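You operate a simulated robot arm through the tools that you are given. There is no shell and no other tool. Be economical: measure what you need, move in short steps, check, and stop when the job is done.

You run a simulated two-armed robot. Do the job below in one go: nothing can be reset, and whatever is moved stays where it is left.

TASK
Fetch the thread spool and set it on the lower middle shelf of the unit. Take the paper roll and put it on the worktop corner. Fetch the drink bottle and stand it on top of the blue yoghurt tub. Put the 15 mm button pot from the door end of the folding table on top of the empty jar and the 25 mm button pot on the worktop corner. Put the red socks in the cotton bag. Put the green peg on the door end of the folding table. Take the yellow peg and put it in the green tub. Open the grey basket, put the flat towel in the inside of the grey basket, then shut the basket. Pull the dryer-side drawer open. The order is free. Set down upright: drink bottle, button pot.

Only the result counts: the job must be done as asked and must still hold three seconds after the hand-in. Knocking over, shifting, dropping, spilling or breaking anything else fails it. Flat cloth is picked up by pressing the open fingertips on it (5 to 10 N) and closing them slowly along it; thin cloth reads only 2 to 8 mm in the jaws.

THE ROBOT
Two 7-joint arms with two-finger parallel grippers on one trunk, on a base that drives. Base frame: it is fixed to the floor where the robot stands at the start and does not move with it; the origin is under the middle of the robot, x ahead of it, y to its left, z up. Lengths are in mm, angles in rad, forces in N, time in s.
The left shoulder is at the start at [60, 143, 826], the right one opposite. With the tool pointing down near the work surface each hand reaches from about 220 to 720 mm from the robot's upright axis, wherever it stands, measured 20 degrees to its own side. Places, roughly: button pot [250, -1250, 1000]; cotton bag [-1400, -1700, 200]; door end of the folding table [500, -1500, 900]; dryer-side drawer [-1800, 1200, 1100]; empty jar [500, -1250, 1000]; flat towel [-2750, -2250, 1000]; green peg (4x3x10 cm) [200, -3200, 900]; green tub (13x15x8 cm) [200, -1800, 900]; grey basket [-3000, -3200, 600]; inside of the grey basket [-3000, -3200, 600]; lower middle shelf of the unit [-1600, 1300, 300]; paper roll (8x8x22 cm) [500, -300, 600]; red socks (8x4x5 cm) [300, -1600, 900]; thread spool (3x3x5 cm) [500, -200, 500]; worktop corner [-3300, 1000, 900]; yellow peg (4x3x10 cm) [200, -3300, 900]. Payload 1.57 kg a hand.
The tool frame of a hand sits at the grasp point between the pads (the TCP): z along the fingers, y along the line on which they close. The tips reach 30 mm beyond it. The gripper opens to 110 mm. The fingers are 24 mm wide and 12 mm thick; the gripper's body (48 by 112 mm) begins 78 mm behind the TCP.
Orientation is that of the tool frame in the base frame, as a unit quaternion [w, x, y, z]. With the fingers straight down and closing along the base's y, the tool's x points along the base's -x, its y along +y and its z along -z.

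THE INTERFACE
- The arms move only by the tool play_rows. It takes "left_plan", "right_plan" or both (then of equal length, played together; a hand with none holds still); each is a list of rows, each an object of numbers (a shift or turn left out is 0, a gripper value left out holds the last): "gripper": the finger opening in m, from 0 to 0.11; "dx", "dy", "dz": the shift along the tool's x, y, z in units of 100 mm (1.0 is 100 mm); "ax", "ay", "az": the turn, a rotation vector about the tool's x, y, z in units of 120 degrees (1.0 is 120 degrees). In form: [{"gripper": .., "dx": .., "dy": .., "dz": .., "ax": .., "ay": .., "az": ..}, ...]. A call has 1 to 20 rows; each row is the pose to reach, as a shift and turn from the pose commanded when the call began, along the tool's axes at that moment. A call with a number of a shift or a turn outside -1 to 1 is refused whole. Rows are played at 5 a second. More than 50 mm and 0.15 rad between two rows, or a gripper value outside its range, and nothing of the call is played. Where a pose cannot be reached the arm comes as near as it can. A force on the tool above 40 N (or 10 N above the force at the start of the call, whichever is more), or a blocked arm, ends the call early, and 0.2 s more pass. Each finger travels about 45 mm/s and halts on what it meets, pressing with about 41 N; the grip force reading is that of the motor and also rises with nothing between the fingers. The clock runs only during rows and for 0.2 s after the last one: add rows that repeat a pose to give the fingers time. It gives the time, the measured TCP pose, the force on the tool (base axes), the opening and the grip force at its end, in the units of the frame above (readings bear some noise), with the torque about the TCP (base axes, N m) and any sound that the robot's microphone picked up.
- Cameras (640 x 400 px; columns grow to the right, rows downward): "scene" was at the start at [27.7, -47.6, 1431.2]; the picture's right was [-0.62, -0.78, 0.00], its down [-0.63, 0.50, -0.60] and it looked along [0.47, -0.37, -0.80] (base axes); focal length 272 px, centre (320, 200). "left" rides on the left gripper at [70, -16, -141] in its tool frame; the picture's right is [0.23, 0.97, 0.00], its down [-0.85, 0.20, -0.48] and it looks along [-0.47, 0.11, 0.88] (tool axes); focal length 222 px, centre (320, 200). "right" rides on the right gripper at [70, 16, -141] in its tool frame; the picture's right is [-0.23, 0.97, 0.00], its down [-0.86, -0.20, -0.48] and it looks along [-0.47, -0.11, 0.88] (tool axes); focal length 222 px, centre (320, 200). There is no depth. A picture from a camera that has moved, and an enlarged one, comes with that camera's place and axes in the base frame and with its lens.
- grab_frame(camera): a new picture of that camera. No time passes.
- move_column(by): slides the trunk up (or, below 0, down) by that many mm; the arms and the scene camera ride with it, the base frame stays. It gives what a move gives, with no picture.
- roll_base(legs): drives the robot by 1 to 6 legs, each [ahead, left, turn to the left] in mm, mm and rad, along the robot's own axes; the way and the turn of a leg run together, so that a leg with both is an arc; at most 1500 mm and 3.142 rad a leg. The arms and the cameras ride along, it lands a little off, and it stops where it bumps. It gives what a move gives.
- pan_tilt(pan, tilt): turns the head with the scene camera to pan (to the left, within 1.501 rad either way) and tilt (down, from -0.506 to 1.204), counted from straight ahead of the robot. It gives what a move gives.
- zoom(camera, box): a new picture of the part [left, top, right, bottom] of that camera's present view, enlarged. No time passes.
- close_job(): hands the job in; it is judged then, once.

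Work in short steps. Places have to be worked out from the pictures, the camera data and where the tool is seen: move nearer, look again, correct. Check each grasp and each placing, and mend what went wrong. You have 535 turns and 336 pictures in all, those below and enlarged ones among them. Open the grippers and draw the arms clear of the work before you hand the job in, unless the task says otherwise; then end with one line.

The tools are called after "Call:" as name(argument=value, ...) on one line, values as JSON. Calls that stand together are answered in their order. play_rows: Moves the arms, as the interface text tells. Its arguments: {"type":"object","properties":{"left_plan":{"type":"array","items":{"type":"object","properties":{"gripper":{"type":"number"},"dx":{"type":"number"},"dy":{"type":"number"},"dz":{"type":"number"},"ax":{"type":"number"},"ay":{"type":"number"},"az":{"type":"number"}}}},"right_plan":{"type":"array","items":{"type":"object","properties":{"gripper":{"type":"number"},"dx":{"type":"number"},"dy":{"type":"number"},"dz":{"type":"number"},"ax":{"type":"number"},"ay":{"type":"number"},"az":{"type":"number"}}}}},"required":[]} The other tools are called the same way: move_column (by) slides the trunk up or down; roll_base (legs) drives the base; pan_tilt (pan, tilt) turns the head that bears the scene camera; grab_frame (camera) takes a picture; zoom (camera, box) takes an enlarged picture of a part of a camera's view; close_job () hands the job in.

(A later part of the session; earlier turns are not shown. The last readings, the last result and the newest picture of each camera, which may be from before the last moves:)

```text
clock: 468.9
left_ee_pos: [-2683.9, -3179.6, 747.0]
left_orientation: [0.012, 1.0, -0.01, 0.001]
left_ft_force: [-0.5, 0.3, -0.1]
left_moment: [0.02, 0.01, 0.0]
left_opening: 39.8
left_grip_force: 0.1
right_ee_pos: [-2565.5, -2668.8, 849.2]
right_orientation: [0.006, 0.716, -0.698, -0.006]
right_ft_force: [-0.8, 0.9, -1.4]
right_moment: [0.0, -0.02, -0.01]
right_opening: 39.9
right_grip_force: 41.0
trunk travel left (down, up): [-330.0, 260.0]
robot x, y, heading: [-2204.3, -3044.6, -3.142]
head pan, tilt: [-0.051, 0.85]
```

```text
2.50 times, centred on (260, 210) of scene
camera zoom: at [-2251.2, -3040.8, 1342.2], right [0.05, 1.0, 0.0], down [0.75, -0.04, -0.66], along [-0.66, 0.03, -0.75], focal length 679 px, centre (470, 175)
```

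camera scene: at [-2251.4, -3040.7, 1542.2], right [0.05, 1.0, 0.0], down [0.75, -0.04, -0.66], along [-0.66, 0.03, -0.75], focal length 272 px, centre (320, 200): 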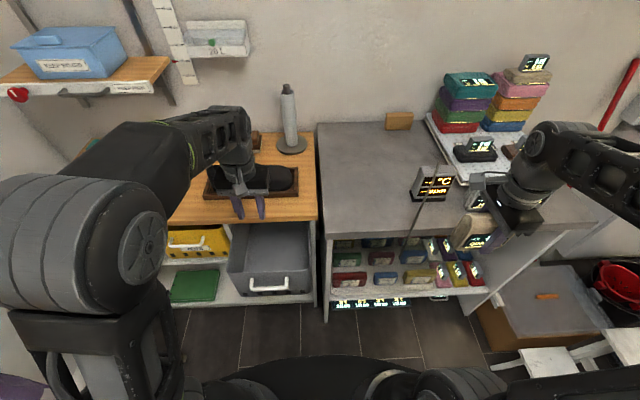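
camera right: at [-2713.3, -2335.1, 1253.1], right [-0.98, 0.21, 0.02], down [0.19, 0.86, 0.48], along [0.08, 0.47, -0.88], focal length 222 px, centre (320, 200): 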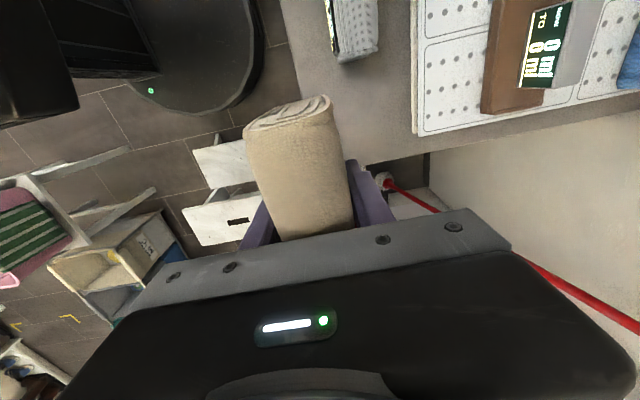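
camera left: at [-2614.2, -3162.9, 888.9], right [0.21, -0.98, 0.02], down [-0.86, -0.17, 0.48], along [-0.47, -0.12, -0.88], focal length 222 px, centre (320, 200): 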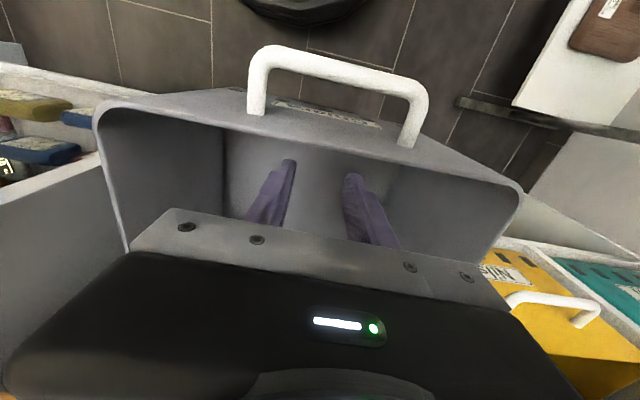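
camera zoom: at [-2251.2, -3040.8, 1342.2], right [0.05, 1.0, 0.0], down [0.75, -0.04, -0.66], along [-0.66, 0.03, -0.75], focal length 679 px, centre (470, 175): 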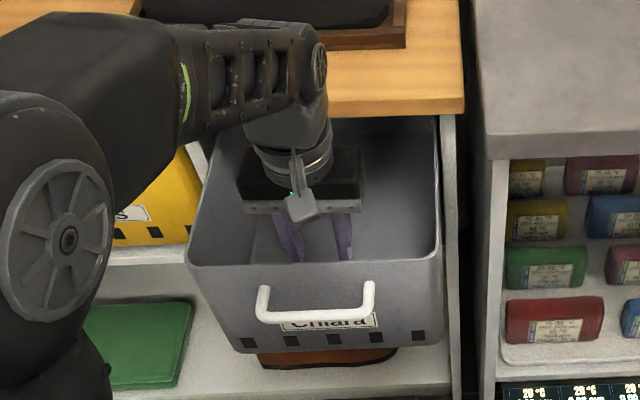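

Fingers are inside. Roll back to drag the front wall outward.

Call:
roll_base(legs=[[-70, 0, 0]])

Call:
roll_base(legs=[[-70, 0, 0]])

Call:
zoom(camera="scene", box=[160, 130, 360, 290])

```text
clock: 469.9
left_ee_pos: [-2613.4, -3180.3, 748.2]
left_orientation: [0.012, 1.0, -0.01, 0.002]
left_ft_force: [0.5, 0.2, 0.4]
left_moment: [0.02, -0.01, 0.0]
left_opening: 40.0
left_grip_force: 0.0
right_ee_pos: [-2494.6, -2669.4, 848.5]
right_orientation: [0.006, 0.715, -0.699, -0.005]
right_ft_force: [0.1, 0.5, -0.5]
right_moment: [-0.01, 0.03, -0.02]
right_opening: 39.8
right_grip_force: 41.4
trunk travel left (down, up): [-330.0, 260.0]
robot x, y, heading: [-2131.5, -3043.5, -3.138]
head pan, tilt: [-0.051, 0.85]
```

```text
clock: 470.9
left_ee_pos: [-2543.8, -3179.6, 748.5]
left_orientation: [0.011, 1.0, -0.009, 0.0]
left_ft_force: [0.5, -0.4, 0.0]
left_moment: [0.02, 0.01, 0.02]
left_opening: 39.8
left_grip_force: 0.0
right_ee_pos: [-2424.6, -2668.4, 850.1]
right_orientation: [0.006, 0.715, -0.699, -0.006]
right_ft_force: [-0.1, 0.3, -0.6]
right_moment: [0.0, 0.03, 0.0]
right_opening: 39.8
right_grip_force: 40.9
trunk travel left (down, up): [-330.0, 260.0]
robot x, y, heading: [-2058.6, -3045.2, -3.139]
head pan, tilt: [-0.051, 0.85]
```

```text
2.50 times, centred on (260, 210) of scene
camera zoom: at [-2110.3, -3040.5, 1342.3], right [0.05, 1.0, 0.0], down [0.75, -0.04, -0.66], along [-0.66, 0.03, -0.75], focal length 679 px, centre (470, 175)
```

zoom: 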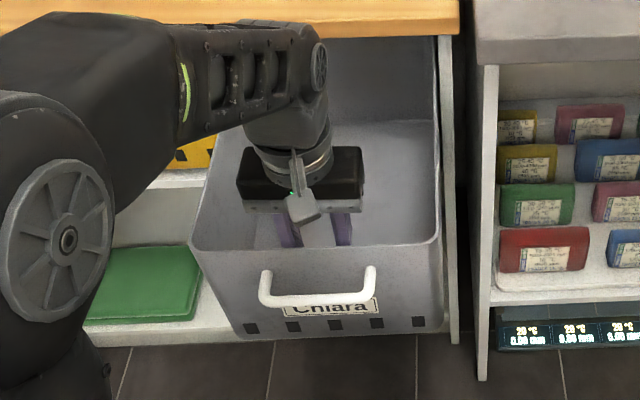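

Basket is now out ≈265 mm. Lift the left hand out, raise, and shift left for the right hand.

Call:
play_rows(left_plan=[{"dz": -0.3, "dx": -0.15}, {"dz": -0.6, "dx": -0.15}, {"dz": -0.9, "dx": -0.1}, {"dz": -1.0, "dx": 0.0}])

Call:
move_column(by=200)

Call:
play_rows(left_plan=[{"dx": 0.4, "dy": 0.2}, {"dx": 0.8, "dy": 0.5}, {"dx": 1.0, "dy": 0.8}, {"dx": 1.0, "dy": 0.8}])

Call:
roll_base(legs=[[0, 190, 0], [100, 0, 0]])

Call:
grab_frame(camera="scene")

Call:
grab_frame(camera="right")

```text
clock: 471.9
left_ee_pos: [-2544.6, -3180.0, 848.1]
left_orientation: [0.012, 1.0, -0.01, 0.002]
left_ft_force: [-0.3, 0.1, 0.3]
left_moment: [0.0, 0.0, 0.02]
left_opening: 40.2
left_grip_force: 0.1
right_ee_pos: [-2425.1, -2669.1, 849.0]
right_orientation: [0.006, 0.715, -0.699, -0.005]
right_ft_force: [-0.6, 0.1, -0.7]
right_moment: [-0.03, -0.03, -0.01]
right_opening: 39.6
right_grip_force: 41.3
trunk travel left (down, up): [-330.0, 260.0]
robot x, y, heading: [-2058.8, -3042.0, -3.142]
head pan, tilt: [-0.051, 0.85]
```

```text
clock: 474.0
left_ee_pos: [-2543.3, -3177.4, 1048.0]
left_orientation: [0.012, 1.0, -0.009, 0.002]
left_ft_force: [-0.3, 0.1, -0.2]
left_moment: [-0.01, 0.0, 0.01]
left_opening: 39.9
left_grip_force: 0.1
right_ee_pos: [-2424.4, -2669.0, 1048.4]
right_orientation: [0.005, 0.715, -0.699, -0.006]
right_ft_force: [0.2, 0.5, -1.4]
right_moment: [0.06, -0.02, 0.0]
right_opening: 39.7
right_grip_force: 40.8
trunk travel left (down, up): [-530.0, 60.0]
robot x, y, heading: [-2062.8, -3045.2, -3.141]
head pan, tilt: [-0.051, 0.85]
```

```text
clock: 475.0
left_ee_pos: [-2444.8, -3260.8, 1048.7]
left_orientation: [0.011, 1.0, -0.009, 0.002]
left_ft_force: [-0.4, -1.4, 0.4]
left_moment: [-0.02, -0.01, 0.0]
left_opening: 39.9
left_grip_force: 0.1
right_ee_pos: [-2424.7, -2667.6, 1048.7]
right_orientation: [0.006, 0.715, -0.699, -0.006]
right_ft_force: [0.0, 0.4, -1.2]
right_moment: [0.01, -0.01, -0.02]
right_opening: 39.8
right_grip_force: 42.0
trunk travel left (down, up): [-530.0, 60.0]
robot x, y, heading: [-2064.0, -3043.8, -3.136]
head pan, tilt: [-0.051, 0.85]
```

```text
clock: 477.3
left_ee_pos: [-2545.2, -3451.4, 1049.3]
left_orientation: [0.012, 1.0, -0.009, 0.001]
left_ft_force: [0.3, -0.5, 0.3]
left_moment: [-0.01, -0.07, 0.02]
left_opening: 39.8
left_grip_force: 0.1
right_ee_pos: [-2526.9, -2860.6, 1049.5]
right_orientation: [0.006, 0.716, -0.698, -0.005]
right_ft_force: [-0.3, -0.3, -1.4]
right_moment: [0.01, -0.03, -0.02]
right_opening: 39.5
right_grip_force: 40.9
trunk travel left (down, up): [-530.0, 60.0]
robot x, y, heading: [-2164.8, -3236.8, -3.141]
head pan, tilt: [-0.051, 0.85]
```

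```text
114 pictures are left
camera scene: at [-2212.6, -3230.6, 1542.1], right [0.05, 1.0, 0.0], down [0.75, -0.03, -0.66], along [-0.66, 0.03, -0.75], focal length 272 px, centre (320, 200)
```

scene: 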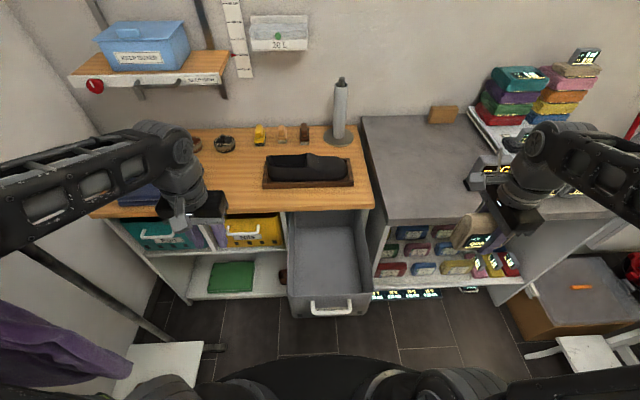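

```text
113 pictures are left
camera right: at [-2538.2, -2929.8, 1190.4], right [-0.98, 0.2, 0.01], down [0.19, 0.86, 0.48], along [0.09, 0.47, -0.88], focal length 222 px, centre (320, 200)
```

right: 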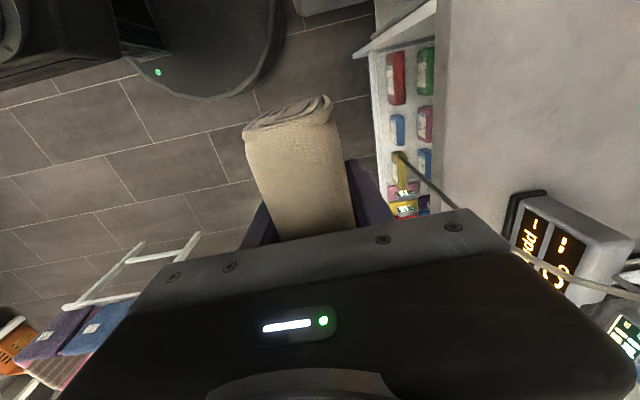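

Opening centre ≈[-2640,-3178]. Bring the towel above it.

Call:
play_rows(right_plan=[{"dx": 0.4, "dy": 0.1}, {"dx": 0.8, "dy": 0.28}, {"dx": 1.0, "dy": 0.35}, {"dx": 1.0, "dy": 0.35}])

Call:
play_rows(right_plan=[{"dx": 0.4, "dy": 0.1}, {"dx": 0.8, "dy": 0.28}, {"dx": 1.0, "dy": 0.35}, {"dx": 1.0, "dy": 0.35}])

Call:
play_rows(right_plan=[{"dx": 0.4, "dy": 0.1}, {"dx": 0.8, "dy": 0.28}, {"dx": 1.0, "dy": 0.4}, {"dx": 1.0, "dy": 0.4}])

Call:
grab_frame(camera="scene")

Call:
grab_frame(camera="right")

```text
clock: 478.3
left_ee_pos: [-2544.5, -3450.9, 1049.8]
left_orientation: [0.012, 1.0, -0.008, 0.001]
left_ft_force: [0.1, -0.6, -1.0]
left_moment: [-0.01, -0.04, 0.0]
left_opening: 40.1
left_grip_force: 0.0
right_ee_pos: [-2558.5, -2960.9, 1049.7]
right_orientation: [0.005, 0.716, -0.698, -0.005]
right_ft_force: [-0.4, -0.6, -1.2]
right_moment: [0.03, -0.01, 0.0]
right_opening: 39.7
right_grip_force: 40.9
trunk travel left (down, up): [-530.0, 60.0]
robot x, y, heading: [-2161.8, -3231.1, -3.136]
head pan, tilt: [-0.051, 0.85]
```

```text
clock: 479.3
left_ee_pos: [-2544.5, -3451.5, 1049.8]
left_orientation: [0.011, 1.0, -0.009, 0.002]
left_ft_force: [-0.4, -0.6, -0.4]
left_moment: [0.02, -0.02, 0.0]
left_opening: 39.9
left_grip_force: 0.1
right_ee_pos: [-2590.0, -3060.6, 1050.2]
right_orientation: [0.005, 0.716, -0.698, -0.005]
right_ft_force: [-0.3, 0.0, -0.7]
right_moment: [-0.03, -0.01, -0.02]
right_opening: 39.8
right_grip_force: 40.9
trunk travel left (down, up): [-530.0, 60.0]
robot x, y, heading: [-2161.0, -3234.8, -3.139]
head pan, tilt: [-0.051, 0.85]
```

```text
clock: 480.3
left_ee_pos: [-2544.1, -3451.7, 1050.5]
left_orientation: [0.011, 1.0, -0.009, 0.002]
left_ft_force: [-0.1, 0.5, -0.8]
left_moment: [0.0, 0.01, 0.02]
left_opening: 40.2
left_grip_force: 0.1
right_ee_pos: [-2629.1, -3162.4, 1050.5]
right_orientation: [0.006, 0.715, -0.699, -0.005]
right_ft_force: [0.0, 0.1, -0.6]
right_moment: [0.01, -0.03, 0.0]
right_opening: 39.3
right_grip_force: 40.7
trunk travel left (down, up): [-530.0, 60.0]
robot x, y, heading: [-2161.9, -3235.6, -3.139]
head pan, tilt: [-0.051, 0.85]
```

```text
112 pictures are left
camera scene: at [-2210.5, -3230.6, 1542.2], right [0.05, 1.0, 0.0], down [0.75, -0.03, -0.66], along [-0.66, 0.03, -0.75], focal length 272 px, centre (320, 200)
```

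scene: 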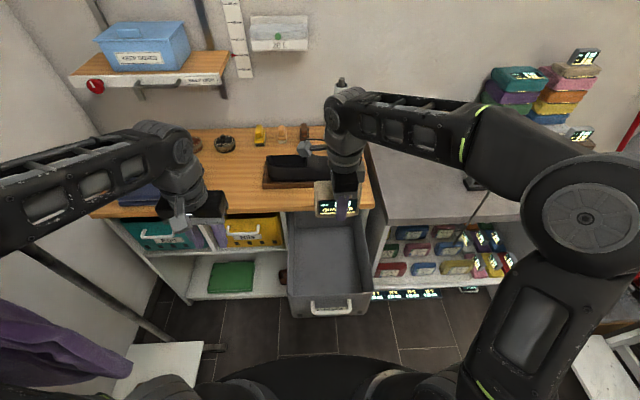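

```text
111 pictures are left
camera right: at [-2640.3, -3232.7, 1192.7], right [-0.98, 0.2, 0.02], down [0.19, 0.86, 0.48], along [0.08, 0.47, -0.88], focal length 222 px, centre (320, 200)
```

right: 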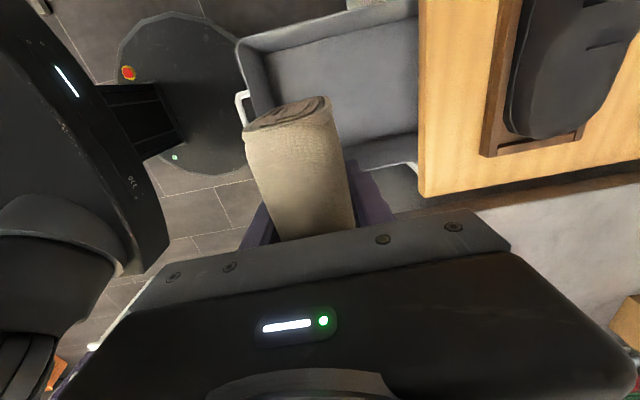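

Lower: column -250, then the arm.

Call:
move_column(by=-250)

Call:
play_rows(right_plan=[{"dx": 0.12, "dz": 0.2}, {"dx": 0.12, "dz": 0.4}, {"dx": 0.12, "dz": 0.6}, {"dx": 0.12, "dz": 0.6}])

Call:
grab_frame(camera="right")

Call:
zoom(camera="scene", box=[220, 150, 460, 340])

```text
clock: 482.9
left_ee_pos: [-2545.0, -3450.7, 799.5]
left_orientation: [0.011, 1.0, -0.009, 0.002]
left_ft_force: [-0.4, -0.6, 0.5]
left_moment: [0.01, -0.02, 0.01]
left_opening: 40.1
left_grip_force: 0.0
right_ee_pos: [-2628.1, -3162.5, 801.7]
right_orientation: [0.005, 0.716, -0.698, -0.005]
right_ft_force: [-0.2, 0.9, -1.0]
right_moment: [-0.03, -0.03, 0.02]
right_opening: 39.7
right_grip_force: 40.9
trunk travel left (down, up): [-280.0, 310.0]
robot x, y, heading: [-2167.1, -3233.5, -3.142]
head pan, tilt: [-0.051, 0.85]
```

```text
clock: 483.9
left_ee_pos: [-2544.5, -3452.2, 800.0]
left_orientation: [0.012, 1.0, -0.009, 0.002]
left_ft_force: [0.7, -0.1, -0.6]
left_moment: [-0.04, -0.04, 0.01]
left_opening: 40.2
left_grip_force: 0.1
right_ee_pos: [-2629.0, -3173.8, 741.2]
right_orientation: [0.006, 0.716, -0.699, -0.005]
right_ft_force: [0.0, 0.1, -1.4]
right_moment: [-0.03, 0.02, -0.02]
right_opening: 39.4
right_grip_force: 41.0
trunk travel left (down, up): [-280.0, 310.0]
robot x, y, heading: [-2162.1, -3231.2, -3.136]
head pan, tilt: [-0.051, 0.85]
```

```text
110 pictures are left
camera right: at [-2641.0, -3244.2, 882.7], right [-0.98, 0.2, 0.02], down [0.19, 0.86, 0.48], along [0.08, 0.47, -0.88], focal length 222 px, centre (320, 200)
```

right: 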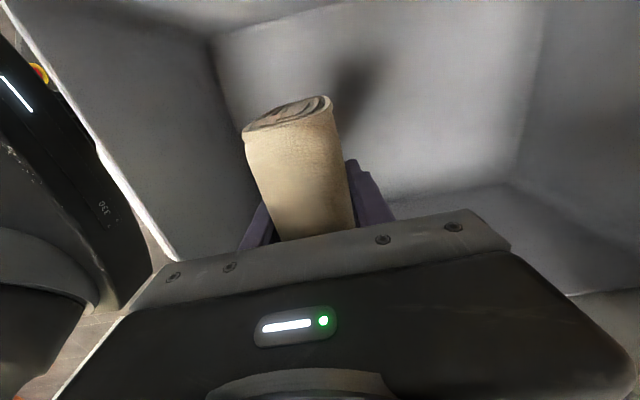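

```text
2.11 times, centred on (340, 245) of scene
camera zoom: at [-2210.7, -3230.8, 1292.2], right [0.05, 1.0, 0.0], down [0.75, -0.03, -0.66], along [-0.66, 0.03, -0.75], focal length 572 px, centre (278, 105)
```

zoom: 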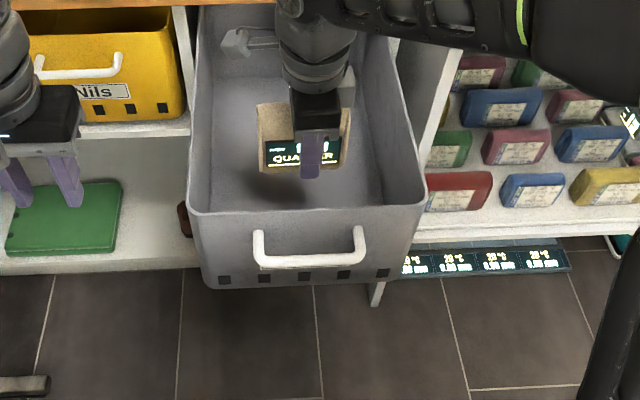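

Lower to the basket floor with contact detection.

Call:
play_rows(right_plan=[{"dz": 0.15}, {"dz": 0.3}, {"dz": 0.4}, {"dz": 0.5}, {"dz": 0.6}, {"dz": 0.7}, {"dz": 0.8}, {"dz": 0.9}])

```text
clock: 485.7
left_ee_pos: [-2545.2, -3452.0, 799.7]
left_orientation: [0.011, 1.0, -0.009, 0.002]
left_ft_force: [0.1, -0.4, 0.4]
left_moment: [0.0, 0.01, -0.01]
left_opening: 40.0
left_grip_force: 0.1
right_ee_pos: [-2629.4, -3175.4, 650.7]
right_orientation: [0.006, 0.715, -0.699, -0.005]
right_ft_force: [0.9, -0.3, -1.9]
right_moment: [0.03, -0.03, -0.01]
right_opening: 39.8
right_grip_force: 40.4
trunk travel left (down, up): [-280.0, 310.0]
robot x, y, heading: [-2165.1, -3232.3, -3.134]
head pan, tilt: [-0.051, 0.85]
```

Call:
play_rows(right_plan=[{"dz": 0.05}, {"dz": 0.1}, {"dz": 0.15}, {"dz": 0.15, "gripper": 0.05}, {"dz": 0.15, "gripper": 0.065}, {"dz": 0.15, "gripper": 0.08}, {"dz": 0.15, "gripper": 0.09}, {"dz": 0.15, "gripper": 0.09}])

Call:
play_rows(right_plan=[{"dz": -0.3}, {"dz": -0.7}, {"dz": -1.0}, {"dz": -1.0}])

Call:
move_column(by=200)

Call:
grab_frame(camera="right")

Call:
zoom(camera="scene", box=[220, 150, 460, 340])

```text
clock: 487.5
left_ee_pos: [-2544.3, -3452.3, 800.1]
left_orientation: [0.011, 1.0, -0.009, 0.002]
left_ft_force: [-0.6, 0.1, 0.2]
left_moment: [-0.05, 0.01, -0.02]
left_opening: 40.0
left_grip_force: 0.0
right_ee_pos: [-2629.5, -3173.8, 636.4]
right_orientation: [0.005, 0.716, -0.698, -0.006]
right_ft_force: [-0.6, 0.3, -0.8]
right_moment: [0.02, 0.01, 0.0]
right_opening: 90.3
right_grip_force: 0.1
trunk travel left (down, up): [-280.0, 310.0]
robot x, y, heading: [-2163.9, -3230.2, -3.136]
head pan, tilt: [-0.051, 0.85]
```

```text
clock: 488.5
left_ee_pos: [-2545.1, -3451.3, 798.6]
left_orientation: [0.011, 1.0, -0.009, 0.002]
left_ft_force: [-0.1, -0.2, 0.4]
left_moment: [0.02, 0.01, 0.05]
left_opening: 40.2
left_grip_force: 0.1
right_ee_pos: [-2628.9, -3173.3, 735.7]
right_orientation: [0.006, 0.715, -0.699, -0.005]
right_ft_force: [-1.0, 0.5, -0.1]
right_moment: [-0.02, -0.05, 0.01]
right_opening: 89.8
right_grip_force: 0.0
trunk travel left (down, up): [-280.0, 310.0]
robot x, y, heading: [-2160.3, -3231.6, -3.142]
head pan, tilt: [-0.051, 0.85]
```

```text
clock: 490.7
left_ee_pos: [-2545.3, -3452.1, 1000.1]
left_orientation: [0.012, 1.0, -0.009, 0.002]
left_ft_force: [0.7, 0.3, 0.0]
left_moment: [0.0, 0.0, 0.0]
left_opening: 39.8
left_grip_force: 0.0
right_ee_pos: [-2629.4, -3174.9, 935.7]
right_orientation: [0.006, 0.716, -0.699, -0.006]
right_ft_force: [-0.7, -0.1, 0.6]
right_moment: [0.0, 0.02, -0.01]
right_opening: 90.3
right_grip_force: 0.0
trunk travel left (down, up): [-480.0, 110.0]
robot x, y, heading: [-2162.9, -3233.9, -3.137]
head pan, tilt: [-0.051, 0.85]
```

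```text
108 pictures are left
camera right: at [-2640.9, -3244.6, 1077.1], right [-0.98, 0.2, 0.02], down [0.19, 0.86, 0.48], along [0.08, 0.47, -0.88], focal length 222 px, centre (320, 200)
```

right: 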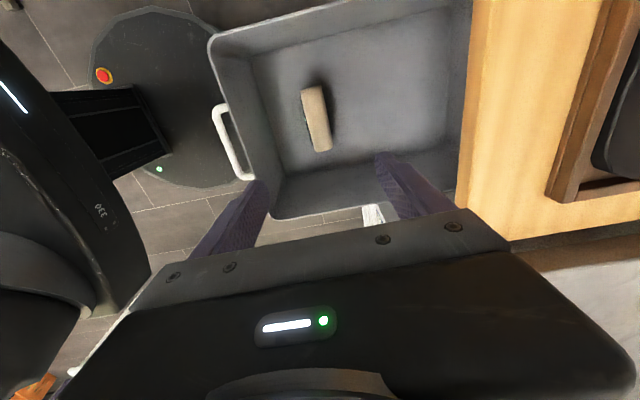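

```text
2.11 times, centred on (340, 245) of scene
camera zoom: at [-2210.7, -3230.9, 1492.1], right [0.05, 1.0, 0.0], down [0.75, -0.03, -0.66], along [-0.66, 0.03, -0.75], focal length 572 px, centre (278, 105)
```

zoom: 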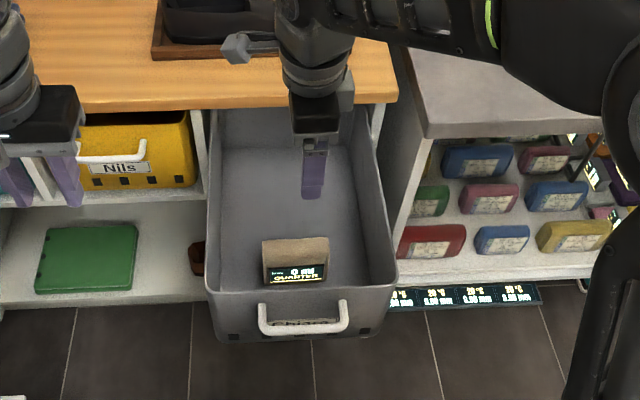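

Towel is in the basket. Now to shut it: back away, strafe right, and set the left hand pointing forward with closed fingers.

Call:
roll_base(legs=[[-300, 0, 0], [0, -190, 0]])

Call:
play_rows(right_plan=[{"dx": -0.4}, {"dx": -0.8}, {"dx": -1.0}, {"dx": -1.0}])

Call:
play_rows(right_plan=[{"dx": -0.4}, {"dx": -0.8}, {"dx": -1.0}, {"dx": -1.0}], left_plan=[{"gripper": 0.02}, {"gripper": 0.01}, {"gripper": 0.0}, {"gripper": 0.0}])

Call:
play_rows(left_plan=[{"ay": -0.068, "dx": -0.09}, {"ay": -0.136, "dx": -0.18}, {"ay": -0.205, "dx": -0.27}, {"ay": -0.273, "dx": -0.36}, {"ay": -0.341, "dx": -0.45}, {"ay": -0.409, "dx": -0.54}, {"ay": -0.477, "dx": -0.63}, {"ay": -0.545, "dx": -0.72}, {"ay": -0.614, "dx": -0.81}, {"ay": -0.682, "dx": -0.9}, {"ay": -0.745, "dx": -1.0}, {"ay": -0.745, "dx": -1.0}])

```text
clock: 493.9
left_ee_pos: [-2243.8, -3260.9, 999.2]
left_orientation: [0.012, 1.0, -0.007, 0.002]
left_ft_force: [-0.4, 0.6, 1.0]
left_moment: [-0.05, -0.02, 0.0]
left_opening: 39.9
left_grip_force: 0.0
right_ee_pos: [-2329.5, -2983.9, 935.0]
right_orientation: [0.006, 0.717, -0.697, -0.006]
right_ft_force: [0.5, 0.1, -0.1]
right_moment: [-0.05, -0.01, -0.02]
right_opening: 89.9
right_grip_force: 0.0
trunk travel left (down, up): [-480.0, 110.0]
robot x, y, heading: [-1861.3, -3041.9, -3.133]
head pan, tilt: [-0.051, 0.85]
```

```text
clock: 494.9
left_ee_pos: [-2244.5, -3261.8, 1000.0]
left_orientation: [0.011, 1.0, -0.007, 0.002]
left_ft_force: [0.5, 0.1, 0.5]
left_moment: [0.01, 0.0, -0.01]
left_opening: 40.0
left_grip_force: 0.1
right_ee_pos: [-2333.3, -2884.4, 935.7]
right_orientation: [0.005, 0.717, -0.697, -0.005]
right_ft_force: [0.9, 0.1, -0.6]
right_moment: [-0.02, 0.0, -0.01]
right_opening: 89.7
right_grip_force: 0.1
trunk travel left (down, up): [-480.0, 110.0]
robot x, y, heading: [-1862.4, -3039.1, -3.135]
head pan, tilt: [-0.051, 0.85]
```

```text
clock: 495.9
left_ee_pos: [-2244.1, -3260.1, 1000.3]
left_orientation: [0.011, 1.0, -0.007, 0.001]
left_ft_force: [0.1, -0.9, -0.4]
left_moment: [0.01, -0.02, 0.01]
left_opening: 0.0
left_grip_force: 21.3
right_ee_pos: [-2335.3, -2783.6, 936.4]
right_orientation: [0.005, 0.717, -0.697, -0.006]
right_ft_force: [-0.6, 0.3, -0.3]
right_moment: [0.0, -0.02, 0.01]
right_opening: 89.9
right_grip_force: 0.1
trunk travel left (down, up): [-480.0, 110.0]
robot x, y, heading: [-1860.9, -3041.2, -3.131]
head pan, tilt: [-0.051, 0.85]
```

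```text
clock: 498.5
left_ee_pos: [-2407.0, -3303.5, 1062.4]
left_orientation: [0.001, 0.715, -0.015, -0.699]
left_ft_force: [-0.2, -0.7, 0.5]
left_moment: [-0.01, 0.02, -0.07]
left_opening: 0.0
left_grip_force: 20.9
left hand out of reach, approached as far as the arm can: row 6, 7, 8, 9, 10, 11, 12
right_ee_pos: [-2334.3, -2786.1, 937.1]
right_orientation: [0.005, 0.717, -0.697, -0.006]
right_ft_force: [0.2, 0.4, 0.7]
right_moment: [0.08, -0.02, 0.0]
right_opening: 89.9
right_grip_force: 0.0
trunk travel left (down, up): [-480.0, 110.0]
robot x, y, heading: [-1864.6, -3041.8, -3.135]
head pan, tilt: [-0.051, 0.85]
```

Extend, shift right, and lower.

Call:
play_rows(left_plan=[{"dz": 0.25, "dy": -0.3}, {"dz": 0.5, "dy": -0.6}, {"dz": 0.75, "dy": -0.9}, {"dz": 0.8, "dy": -1.0, "dx": 0.2}, {"dz": 0.8, "dy": -1.0, "dx": 0.5}, {"dz": 0.8, "dy": -1.0, "dx": 0.8}, {"dz": 0.8, "dy": -1.0, "dx": 1.0}, {"dz": 0.8, "dy": -1.0, "dx": 1.0}])

Call:
move_column(by=-270)

Call:
pan_tilt(pan=0.15, tilt=0.6)

Call:
grab_frame(camera="scene")

Call:
grab_frame(camera="left")

```text
clock: 500.3
left_ee_pos: [-2481.2, -3247.4, 1060.1]
left_orientation: [-0.008, 0.735, -0.024, -0.677]
left_ft_force: [0.5, 0.0, 0.1]
left_moment: [0.0, -0.02, 0.0]
left_opening: 0.1
left_grip_force: 21.3
left hand out of reach, approached as far as the arm can: row 1, 2, 3, 4, 5, 6, 7, 8
right_ee_pos: [-2335.3, -2784.4, 935.1]
right_orientation: [0.006, 0.717, -0.697, -0.006]
right_ft_force: [0.6, -0.1, 0.4]
right_moment: [-0.04, 0.0, -0.03]
right_opening: 90.2
right_grip_force: 0.1
trunk travel left (down, up): [-480.0, 110.0]
robot x, y, heading: [-1861.8, -3040.4, -3.135]
head pan, tilt: [-0.051, 0.85]
```

```text
clock: 503.0
left_ee_pos: [-2480.2, -3247.3, 790.4]
left_orientation: [-0.008, 0.734, -0.024, -0.678]
left_ft_force: [0.2, 0.1, -0.3]
left_moment: [-0.01, 0.0, -0.04]
left_opening: 0.0
left_grip_force: 21.3
right_ee_pos: [-2335.0, -2784.6, 665.0]
right_orientation: [0.005, 0.717, -0.697, -0.005]
right_ft_force: [-0.1, 0.7, -0.3]
right_moment: [-0.02, -0.01, 0.01]
right_opening: 89.9
right_grip_force: 0.1
trunk travel left (down, up): [-210.0, 380.0]
robot x, y, heading: [-1864.6, -3039.6, -3.131]
head pan, tilt: [-0.051, 0.85]
```

```text
clock: 503.8
left_ee_pos: [-2479.9, -3246.7, 789.2]
left_orientation: [-0.007, 0.734, -0.023, -0.678]
left_ft_force: [-0.5, 0.7, -0.1]
left_moment: [0.01, 0.0, 0.02]
left_opening: 0.0
left_grip_force: 20.9
right_ee_pos: [-2334.2, -2784.4, 665.4]
right_orientation: [0.006, 0.717, -0.697, -0.006]
right_ft_force: [0.7, 0.2, -0.4]
right_moment: [-0.04, 0.0, -0.01]
right_opening: 90.1
right_grip_force: 0.0
trunk travel left (down, up): [-210.0, 380.0]
robot x, y, heading: [-1865.1, -3045.8, -3.133]
head pan, tilt: [0.15, 0.6]
```

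```text
106 pictures are left
camera scene: at [-1920.1, -3056.6, 1243.0], right [-0.16, 0.99, 0.0], down [0.56, 0.09, -0.82], along [-0.81, -0.13, -0.57], focal length 272 px, centre (320, 200)
```

scene: 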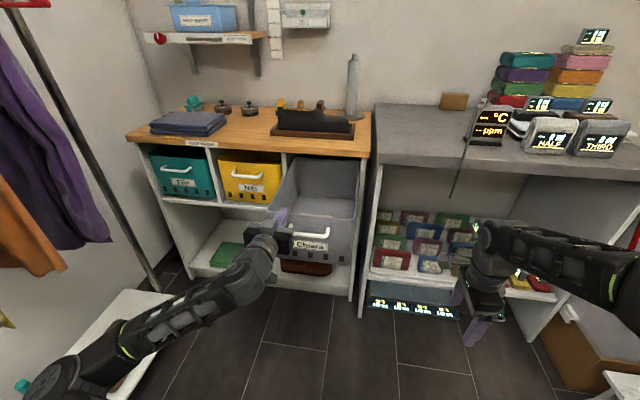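

```text
105 pictures are left
camera left: at [-2332.8, -3238.6, 731.8], right [-0.03, -0.98, -0.21], down [0.4, -0.2, 0.89], along [-0.92, -0.06, 0.4], focal length 222 px, centre (320, 200)
```

left: 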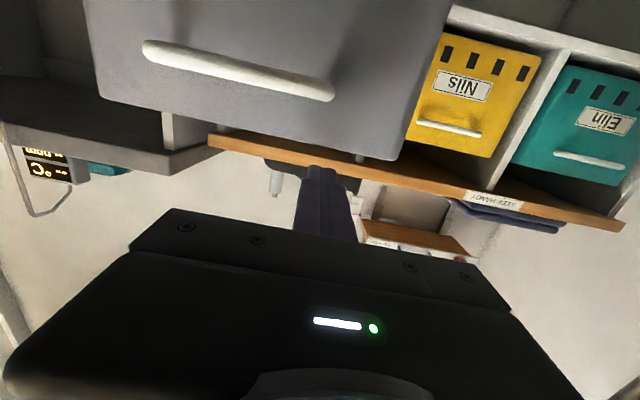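

Back up a bit, lower 100 more, and strafe right 68 to centre on the basket face below the handle.

Call:
roll_base(legs=[[-80, 0, 0], [0, -68, 0]])

Call:
move_column(by=-105)

Call:
grab_frame(camera="left")

Call:
grab_frame(camera="scene")

```text
clock: 505.5
left_ee_pos: [-2400.7, -3176.9, 790.5]
left_orientation: [-0.007, 0.735, -0.023, -0.678]
left_ft_force: [0.6, 0.1, 0.1]
left_moment: [0.03, 0.03, 0.0]
left_opening: 0.1
left_grip_force: 21.2
right_ee_pos: [-2256.3, -2716.4, 665.6]
right_orientation: [0.005, 0.716, -0.698, -0.005]
right_ft_force: [-0.3, 0.0, -0.5]
right_moment: [0.0, 0.06, 0.02]
right_opening: 90.1
right_grip_force: 0.1
trunk travel left (down, up): [-210.0, 380.0]
robot x, y, heading: [-1783.1, -2973.0, -3.133]
head pan, tilt: [0.15, 0.6]
```

```text
clock: 506.9
left_ee_pos: [-2400.7, -3177.6, 685.9]
left_orientation: [-0.008, 0.735, -0.023, -0.678]
left_ft_force: [-0.1, -0.7, 0.2]
left_moment: [-0.01, 0.02, -0.01]
left_opening: 0.2
left_grip_force: 21.2
right_ee_pos: [-2254.5, -2714.5, 560.7]
right_orientation: [0.006, 0.717, -0.697, -0.006]
right_ft_force: [0.1, 0.3, 0.3]
right_moment: [0.01, 0.01, -0.06]
right_opening: 89.7
right_grip_force: 0.0
trunk travel left (down, up): [-105.0, 485.0]
robot x, y, heading: [-1779.4, -2976.1, -3.13]
head pan, tilt: [0.15, 0.6]
```

```text
104 pictures are left
camera left: at [-2253.0, -3169.4, 626.9], right [-0.03, -0.98, -0.21], down [0.4, -0.2, 0.89], along [-0.92, -0.06, 0.4], focal length 222 px, centre (320, 200)
```

left: 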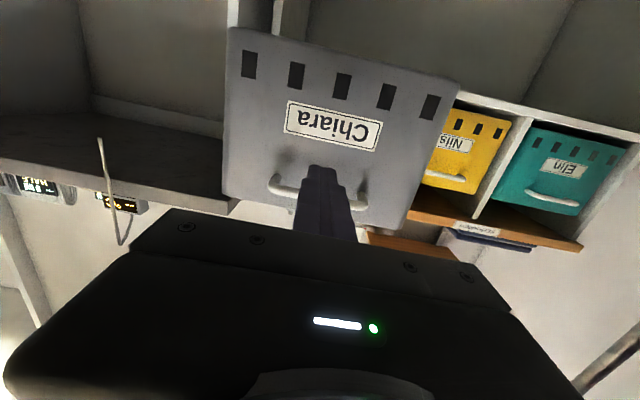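

```text
103 pictures are left
camera scene: at [-1840.3, -2987.4, 1138.1], right [-0.16, 0.99, 0.0], down [0.56, 0.09, -0.83], along [-0.81, -0.13, -0.56], focal length 272 px, centre (320, 200)
```

scene: 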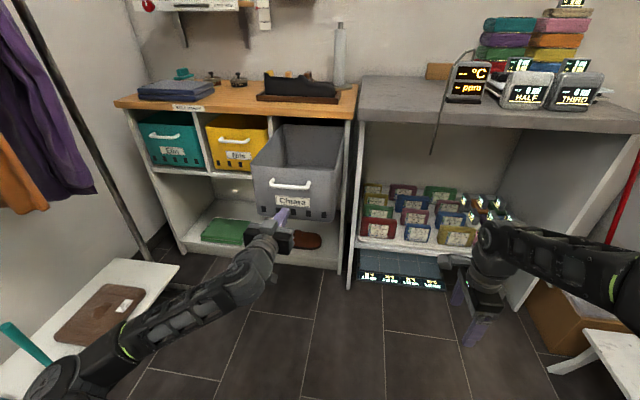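

Pull the right hand back for clearance, then drive forward to push the basket shut.

Call:
play_rows(right_plan=[{"dy": -0.4}, {"dy": -0.8}, {"dy": -1.0}, {"dy": -1.0}])

Call:
roll_base(legs=[[200, 0, 0]])

Call:
grab_frame(camera="scene")

```text
clock: 507.9
left_ee_pos: [-2400.7, -3177.2, 684.6]
left_orientation: [-0.007, 0.735, -0.023, -0.677]
left_ft_force: [0.2, 0.1, 0.6]
left_moment: [0.03, -0.01, 0.0]
left_opening: 0.0
left_grip_force: 21.4
right_ee_pos: [-2155.5, -2712.6, 559.5]
right_orientation: [0.006, 0.717, -0.697, -0.005]
right_ft_force: [0.2, 0.6, -0.2]
right_moment: [0.01, 0.01, 0.0]
right_opening: 90.1
right_grip_force: 0.1
trunk travel left (down, up): [-105.0, 485.0]
robot x, y, heading: [-1780.5, -2971.8, -3.134]
head pan, tilt: [0.15, 0.6]
```

```text
clock: 509.5
left_ee_pos: [-2601.3, -3178.5, 685.0]
left_orientation: [-0.008, 0.735, -0.024, -0.678]
left_ft_force: [0.7, -0.6, 0.1]
left_moment: [0.0, -0.02, -0.02]
left_opening: 0.1
left_grip_force: 21.4
right_ee_pos: [-2355.6, -2714.1, 558.8]
right_orientation: [0.006, 0.716, -0.698, -0.005]
right_ft_force: [0.3, 0.4, -0.5]
right_moment: [0.01, -0.01, 0.01]
right_opening: 89.9
right_grip_force: 0.1
trunk travel left (down, up): [-105.0, 485.0]
robot x, y, heading: [-1985.1, -2974.3, -3.134]
head pan, tilt: [0.15, 0.6]
```

```text
102 pictures are left
camera scene: at [-2041.1, -2988.8, 1138.1], right [-0.16, 0.99, 0.0], down [0.56, 0.09, -0.83], along [-0.81, -0.13, -0.56], focal length 272 px, centre (320, 200)
```

scene: 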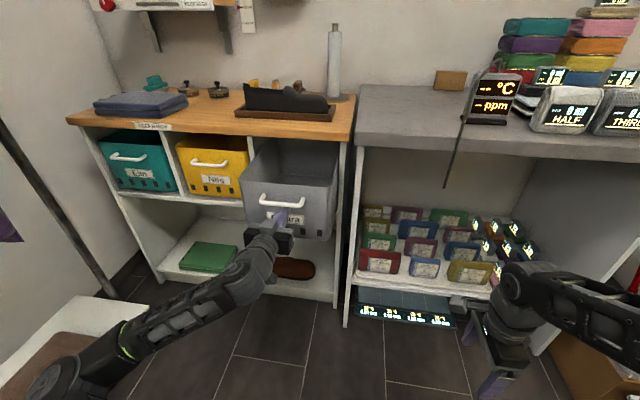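

It is moving in. Push on.

Call:
roll_base(legs=[[140, 0, 0]])

Call:
roll_base(legs=[[45, 0, 0]])

Call:
zoom(camera="scene", box=[100, 80, 400, 280])

```text
clock: 510.8
left_ee_pos: [-2742.2, -3179.4, 685.4]
left_orientation: [-0.009, 0.734, -0.024, -0.678]
left_ft_force: [0.1, -0.4, -0.3]
left_moment: [-0.03, 0.01, 0.02]
left_opening: 0.0
left_grip_force: 21.3
right_ee_pos: [-2496.9, -2714.0, 559.3]
right_orientation: [0.006, 0.716, -0.698, -0.006]
right_ft_force: [0.5, -0.3, -0.2]
right_moment: [0.0, 0.02, 0.01]
right_opening: 90.1
right_grip_force: 0.0
trunk travel left (down, up): [-105.0, 485.0]
robot x, y, heading: [-2122.5, -2975.6, -3.14]
head pan, tilt: [0.15, 0.6]
```

```text
clock: 511.8
left_ee_pos: [-2781.9, -3178.0, 684.9]
left_orientation: [-0.008, 0.735, -0.024, -0.678]
left_ft_force: [4.1, -0.8, 0.1]
left_moment: [0.04, 0.04, 0.03]
left_opening: 0.0
left_grip_force: 21.7
right_ee_pos: [-2538.3, -2714.6, 559.1]
right_orientation: [0.005, 0.716, -0.698, -0.005]
right_ft_force: [-0.6, -0.2, -0.7]
right_moment: [-0.01, 0.0, 0.01]
right_opening: 90.0
right_grip_force: 0.0
trunk travel left (down, up): [-105.0, 485.0]
robot x, y, heading: [-2165.8, -2977.1, -3.133]
head pan, tilt: [0.15, 0.6]
stopped in leg 1: the force on the tool passed its limit (the readings are from after the stop); the commanded pose is now the measured one
```

```text
2.00 times, centred on (250, 180) of scene
camera zoom: at [-2223.8, -2990.0, 1138.1], right [-0.16, 0.99, 0.0], down [0.56, 0.09, -0.83], along [-0.81, -0.13, -0.56], focal length 544 px, centre (460, 240)
```

zoom: 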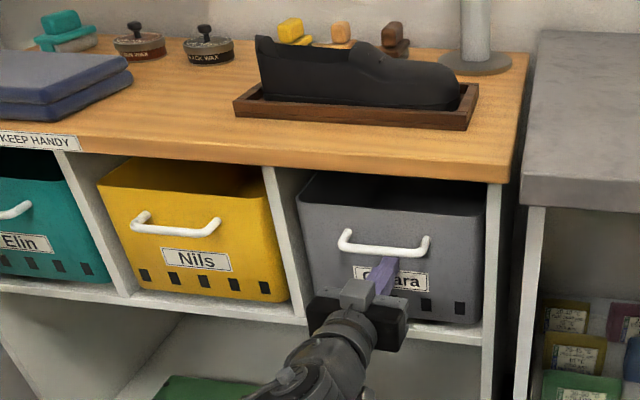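

Basket is shut against its stop. Back off, raise the column, and fold the left arm.

Call:
roll_base(legs=[[-350, 0, 0]])

Call:
move_column(by=400)

Call:
play_rows(left_plan=[{"ay": 0.068, "dz": -0.1}, {"ay": 0.136, "dz": -0.2}, {"ay": 0.205, "dz": -0.3}, {"ay": 0.273, "dz": -0.4}, {"ay": 0.341, "dz": -0.5}, {"ay": 0.409, "dz": -0.6}, {"ay": 0.477, "dz": -0.7}, {"ay": 0.545, "dz": -0.8}, {"ay": 0.614, "dz": -0.9}, {"ay": 0.682, "dz": -1.0}, {"ay": 0.71, "dz": -1.0}, {"ay": 0.71, "dz": -1.0}])

Call:
play_rows(left_plan=[{"dx": 0.3}, {"dx": 0.6}, {"dx": 0.9}, {"dx": 1.0}, {"dx": 1.0}])

Call:
roll_base(legs=[[0, 0, 3.14], [1300, 0, 0]])

Call:
pan_tilt(pan=-0.1, tilt=0.5)

Call:
grab_frame(camera="scene")

```text
clock: 514.1
left_ee_pos: [-2433.5, -3177.2, 684.2]
left_orientation: [-0.008, 0.735, -0.024, -0.677]
left_ft_force: [-0.1, 0.5, 0.8]
left_moment: [-0.02, -0.01, 0.0]
left_opening: 0.0
left_grip_force: 21.2
right_ee_pos: [-2189.0, -2711.5, 558.2]
right_orientation: [0.005, 0.715, -0.699, -0.005]
right_ft_force: [-0.3, 0.1, -0.8]
right_moment: [0.03, 0.0, 0.02]
right_opening: 89.9
right_grip_force: 0.0
trunk travel left (down, up): [-105.0, 485.0]
robot x, y, heading: [-1819.0, -2970.7, -3.139]
head pan, tilt: [0.15, 0.6]
```

```text
clock: 517.9
left_ee_pos: [-2433.3, -3175.6, 1083.7]
left_orientation: [-0.009, 0.735, -0.024, -0.678]
left_ft_force: [0.7, 0.7, 0.2]
left_moment: [0.01, 0.0, 0.04]
left_opening: 0.2
left_grip_force: 21.1
right_ee_pos: [-2189.5, -2712.1, 958.0]
right_orientation: [0.005, 0.716, -0.698, -0.004]
right_ft_force: [-0.2, -0.2, 0.0]
right_moment: [0.01, -0.02, 0.03]
right_opening: 90.2
right_grip_force: 0.0
trunk travel left (down, up): [-505.0, 85.0]
robot x, y, heading: [-1817.0, -2974.1, -3.135]
head pan, tilt: [0.15, 0.6]
```

```text
clock: 520.5
left_ee_pos: [-2272.1, -3204.8, 1055.0]
left_orientation: [0.009, 1.0, -0.024, -0.002]
left_ft_force: [0.6, -0.5, 0.3]
left_moment: [0.0, 0.02, -0.02]
left_opening: 0.0
left_grip_force: 21.4
left hand out of reach, approached as far as the arm can: row 9, 10, 11, 12
right_ee_pos: [-2189.2, -2711.1, 958.4]
right_orientation: [0.005, 0.714, -0.7, -0.005]
right_ft_force: [-0.2, -0.4, -0.3]
right_moment: [0.0, -0.02, 0.01]
right_opening: 90.1
right_grip_force: 0.1
trunk travel left (down, up): [-505.0, 85.0]
robot x, y, heading: [-1818.3, -2974.1, -3.136]
head pan, tilt: [0.15, 0.6]
```

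```text
clock: 521.7
left_ee_pos: [-2170.5, -3208.3, 1053.6]
left_orientation: [0.01, 1.0, -0.024, 0.0]
left_ft_force: [-0.5, 0.6, 0.2]
left_moment: [-0.01, 0.04, 0.0]
left_opening: 0.1
left_grip_force: 21.2
right_ee_pos: [-2189.4, -2711.6, 957.7]
right_orientation: [0.005, 0.715, -0.699, -0.005]
right_ft_force: [0.3, -0.6, -0.6]
right_moment: [-0.05, 0.02, -0.01]
right_opening: 90.2
right_grip_force: 0.0
trunk travel left (down, up): [-505.0, 85.0]
robot x, y, heading: [-1816.6, -2972.5, -3.14]
head pan, tilt: [0.15, 0.6]
```

```text
clock: 535.6
left_ee_pos: [-166.7, -2700.1, 1054.4]
left_orientation: [0.0, 0.012, 1.0, 0.01]
left_ft_force: [-1.0, 0.2, 0.2]
left_moment: [0.0, 0.0, -0.01]
left_opening: 0.3
left_grip_force: 21.4
right_ee_pos: [-137.7, -3195.7, 958.6]
right_orientation: [0.005, 0.69, 0.723, 0.005]
right_ft_force: [0.6, 0.4, -0.4]
right_moment: [0.02, 0.01, -0.02]
right_opening: 90.0
right_grip_force: 0.0
trunk travel left (down, up): [-505.0, 85.0]
robot x, y, heading: [-515.1, -2943.1, 0.032]
head pan, tilt: [0.15, 0.6]
```

```text
clock: 536.4
left_ee_pos: [-166.8, -2699.0, 1054.8]
left_orientation: [0.001, 0.012, 1.0, 0.011]
left_ft_force: [0.8, -0.4, 0.1]
left_moment: [0.01, -0.03, 0.02]
left_opening: 0.0
left_grip_force: 21.5
right_ee_pos: [-137.9, -3195.3, 959.2]
right_orientation: [0.005, 0.69, 0.724, 0.006]
right_ft_force: [-0.1, -0.2, -0.6]
right_moment: [-0.07, 0.0, -0.01]
right_opening: 90.1
right_grip_force: 0.0
trunk travel left (down, up): [-505.0, 85.0]
robot x, y, heading: [-517.6, -2941.3, 0.027]
head pan, tilt: [-0.099, 0.499]
```

```text
100 pictures are left
camera scene: at [-455.4, -2951.8, 1547.1], right [-0.07, -1.0, 0.0], down [-0.48, 0.03, -0.88], along [0.88, -0.06, -0.48], focal length 272 px, centre (320, 200)
```

scene: 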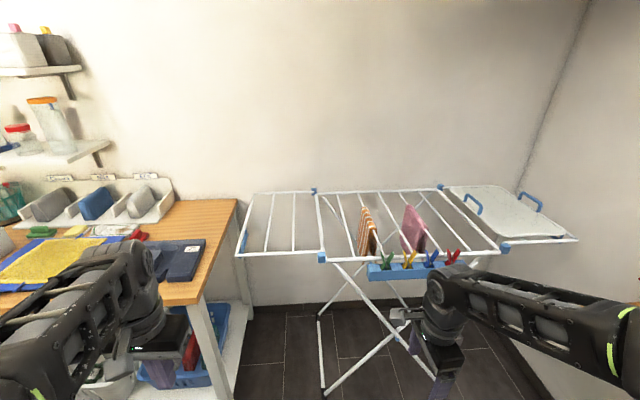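

Call:
zoom(camera="scene", box=[320, 180, 500, 300])

Call:
grab_frame(camera="right")

```text
3.33 times, centred on (410, 240) of scene
camera zoom: at [-455.4, -2951.8, 1547.1], right [-0.07, -1.0, 0.0], down [-0.48, 0.03, -0.88], along [0.88, -0.06, -0.48], focal length 906 px, centre (20, 67)
```

zoom: 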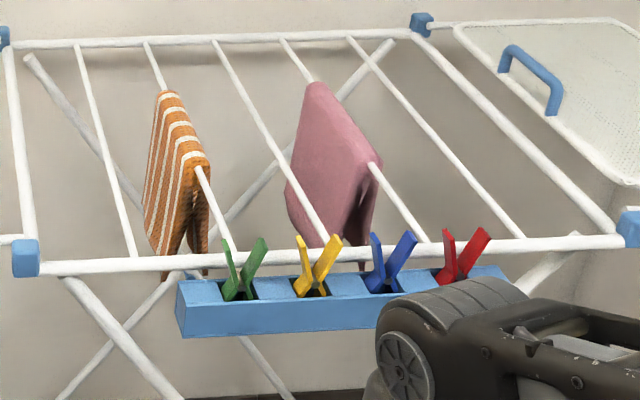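

```text
98 pictures are left
camera right: at [-126.9, -3125.5, 1100.6], right [0.98, -0.18, 0.01], down [-0.17, -0.86, 0.48], along [-0.07, -0.47, -0.88], focal length 222 px, centre (320, 200)
```

right: 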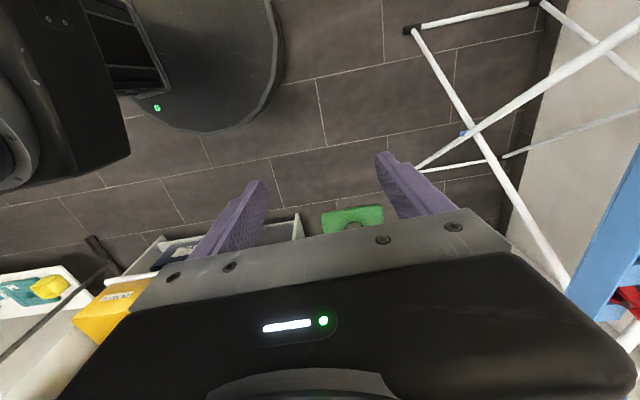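

Pegs stand in the blue caddy: green ≈[247,-3230], yellow ≈[249,-3310]. Drive to [-316,-3270] and prepare both grippers (closing along y).

Call:
roll_base(legs=[[0, 0, -0.027], [0, -330, 0], [200, 0, 0]])

Call:
play_rows(right_plan=[{"az": -0.068, "gripper": 0.07}, {"az": -0.136}, {"az": -0.205, "dz": -0.1}, {"az": -0.273, "dz": -0.3}, {"az": -0.341, "dz": -0.5}, {"az": -0.409, "dz": -0.7}, {"az": -0.477, "dz": -0.9}, {"az": -0.545, "dz": -1.0}, {"az": -0.614, "dz": -1.0}, {"az": -0.682, "dz": -1.0}, {"az": -0.75, "dz": -1.0}, {"az": -0.75, "dz": -1.0}], left_plan=[{"gripper": 0.02}, {"gripper": 0.04, "dy": -0.2}, {"gripper": 0.06, "dy": -0.4}, {"gripper": 0.07, "dy": -0.6}, {"dy": -0.8}, {"dy": -1.0}, {"dy": -1.0, "dx": -0.2}, {"dy": -1.0, "dx": -0.4}, {"dy": -1.0, "dx": -0.6}, {"dy": -1.0, "dx": -0.8}, {"dy": -1.0, "dx": -1.0}, {"dy": -1.0, "dx": -1.0}])

Call:
grab_frame(camera="left")

Call:
grab_frame(camera="scene")

```text
clock: 540.1
left_ee_pos: [41.4, -3037.1, 1054.1]
left_orientation: [0.001, 0.024, 1.0, 0.011]
left_ft_force: [0.9, -1.5, 0.0]
left_moment: [0.02, 0.03, 0.0]
left_opening: 0.0
left_grip_force: 21.3
right_ee_pos: [57.2, -3534.1, 958.6]
right_orientation: [0.005, 0.7, 0.714, 0.005]
right_ft_force: [0.3, -0.1, 0.3]
right_moment: [0.01, 0.06, 0.0]
right_opening: 89.8
right_grip_force: 0.0
trunk travel left (down, up): [-505.0, 85.0]
robot x, y, heading: [-314.9, -3270.8, 0.005]
head pan, tilt: [-0.099, 0.499]
```

```text
clock: 542.7
left_ee_pos: [135.8, -3142.8, 1052.7]
left_orientation: [0.001, 0.025, 1.0, 0.01]
left_ft_force: [-0.7, 0.4, -0.3]
left_moment: [-0.01, -0.02, -0.02]
left_opening: 70.1
left_grip_force: 0.1
right_ee_pos: [55.1, -3534.3, 1059.5]
right_orientation: [0.008, -0.01, 1.0, 0.0]
right_ft_force: [0.1, -0.3, -0.2]
right_moment: [0.03, 0.02, -0.03]
right_opening: 70.1
right_grip_force: 0.1
trunk travel left (down, up): [-505.0, 85.0]
robot x, y, heading: [-315.6, -3273.3, 0.001]
head pan, tilt: [-0.099, 0.499]
```

```text
97 pictures are left
camera left: at [65.8, -3158.9, 1193.5], right [-0.18, 0.98, 0.02], down [0.86, 0.15, 0.48], along [0.47, 0.1, -0.88], focal length 222 px, centre (320, 200)
```

left: 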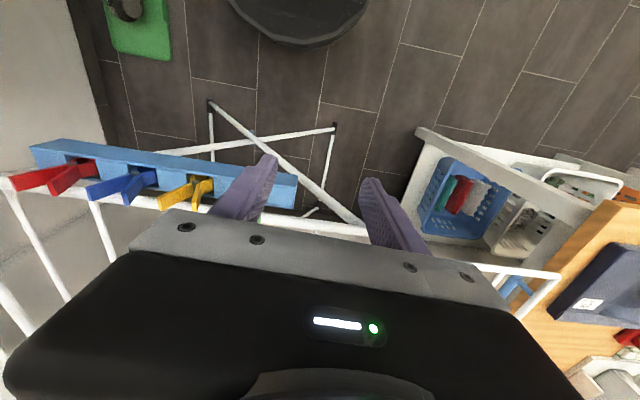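

```text
96 pictures are left
camera scene: at [-254.2, -3282.5, 1547.2], right [-0.1, -1.0, 0.0], down [-0.48, 0.05, -0.88], along [0.87, -0.09, -0.48], focal length 272 px, centre (320, 200)
```

scene: 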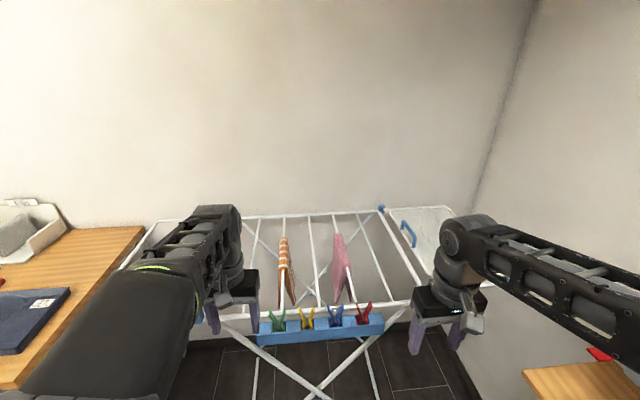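

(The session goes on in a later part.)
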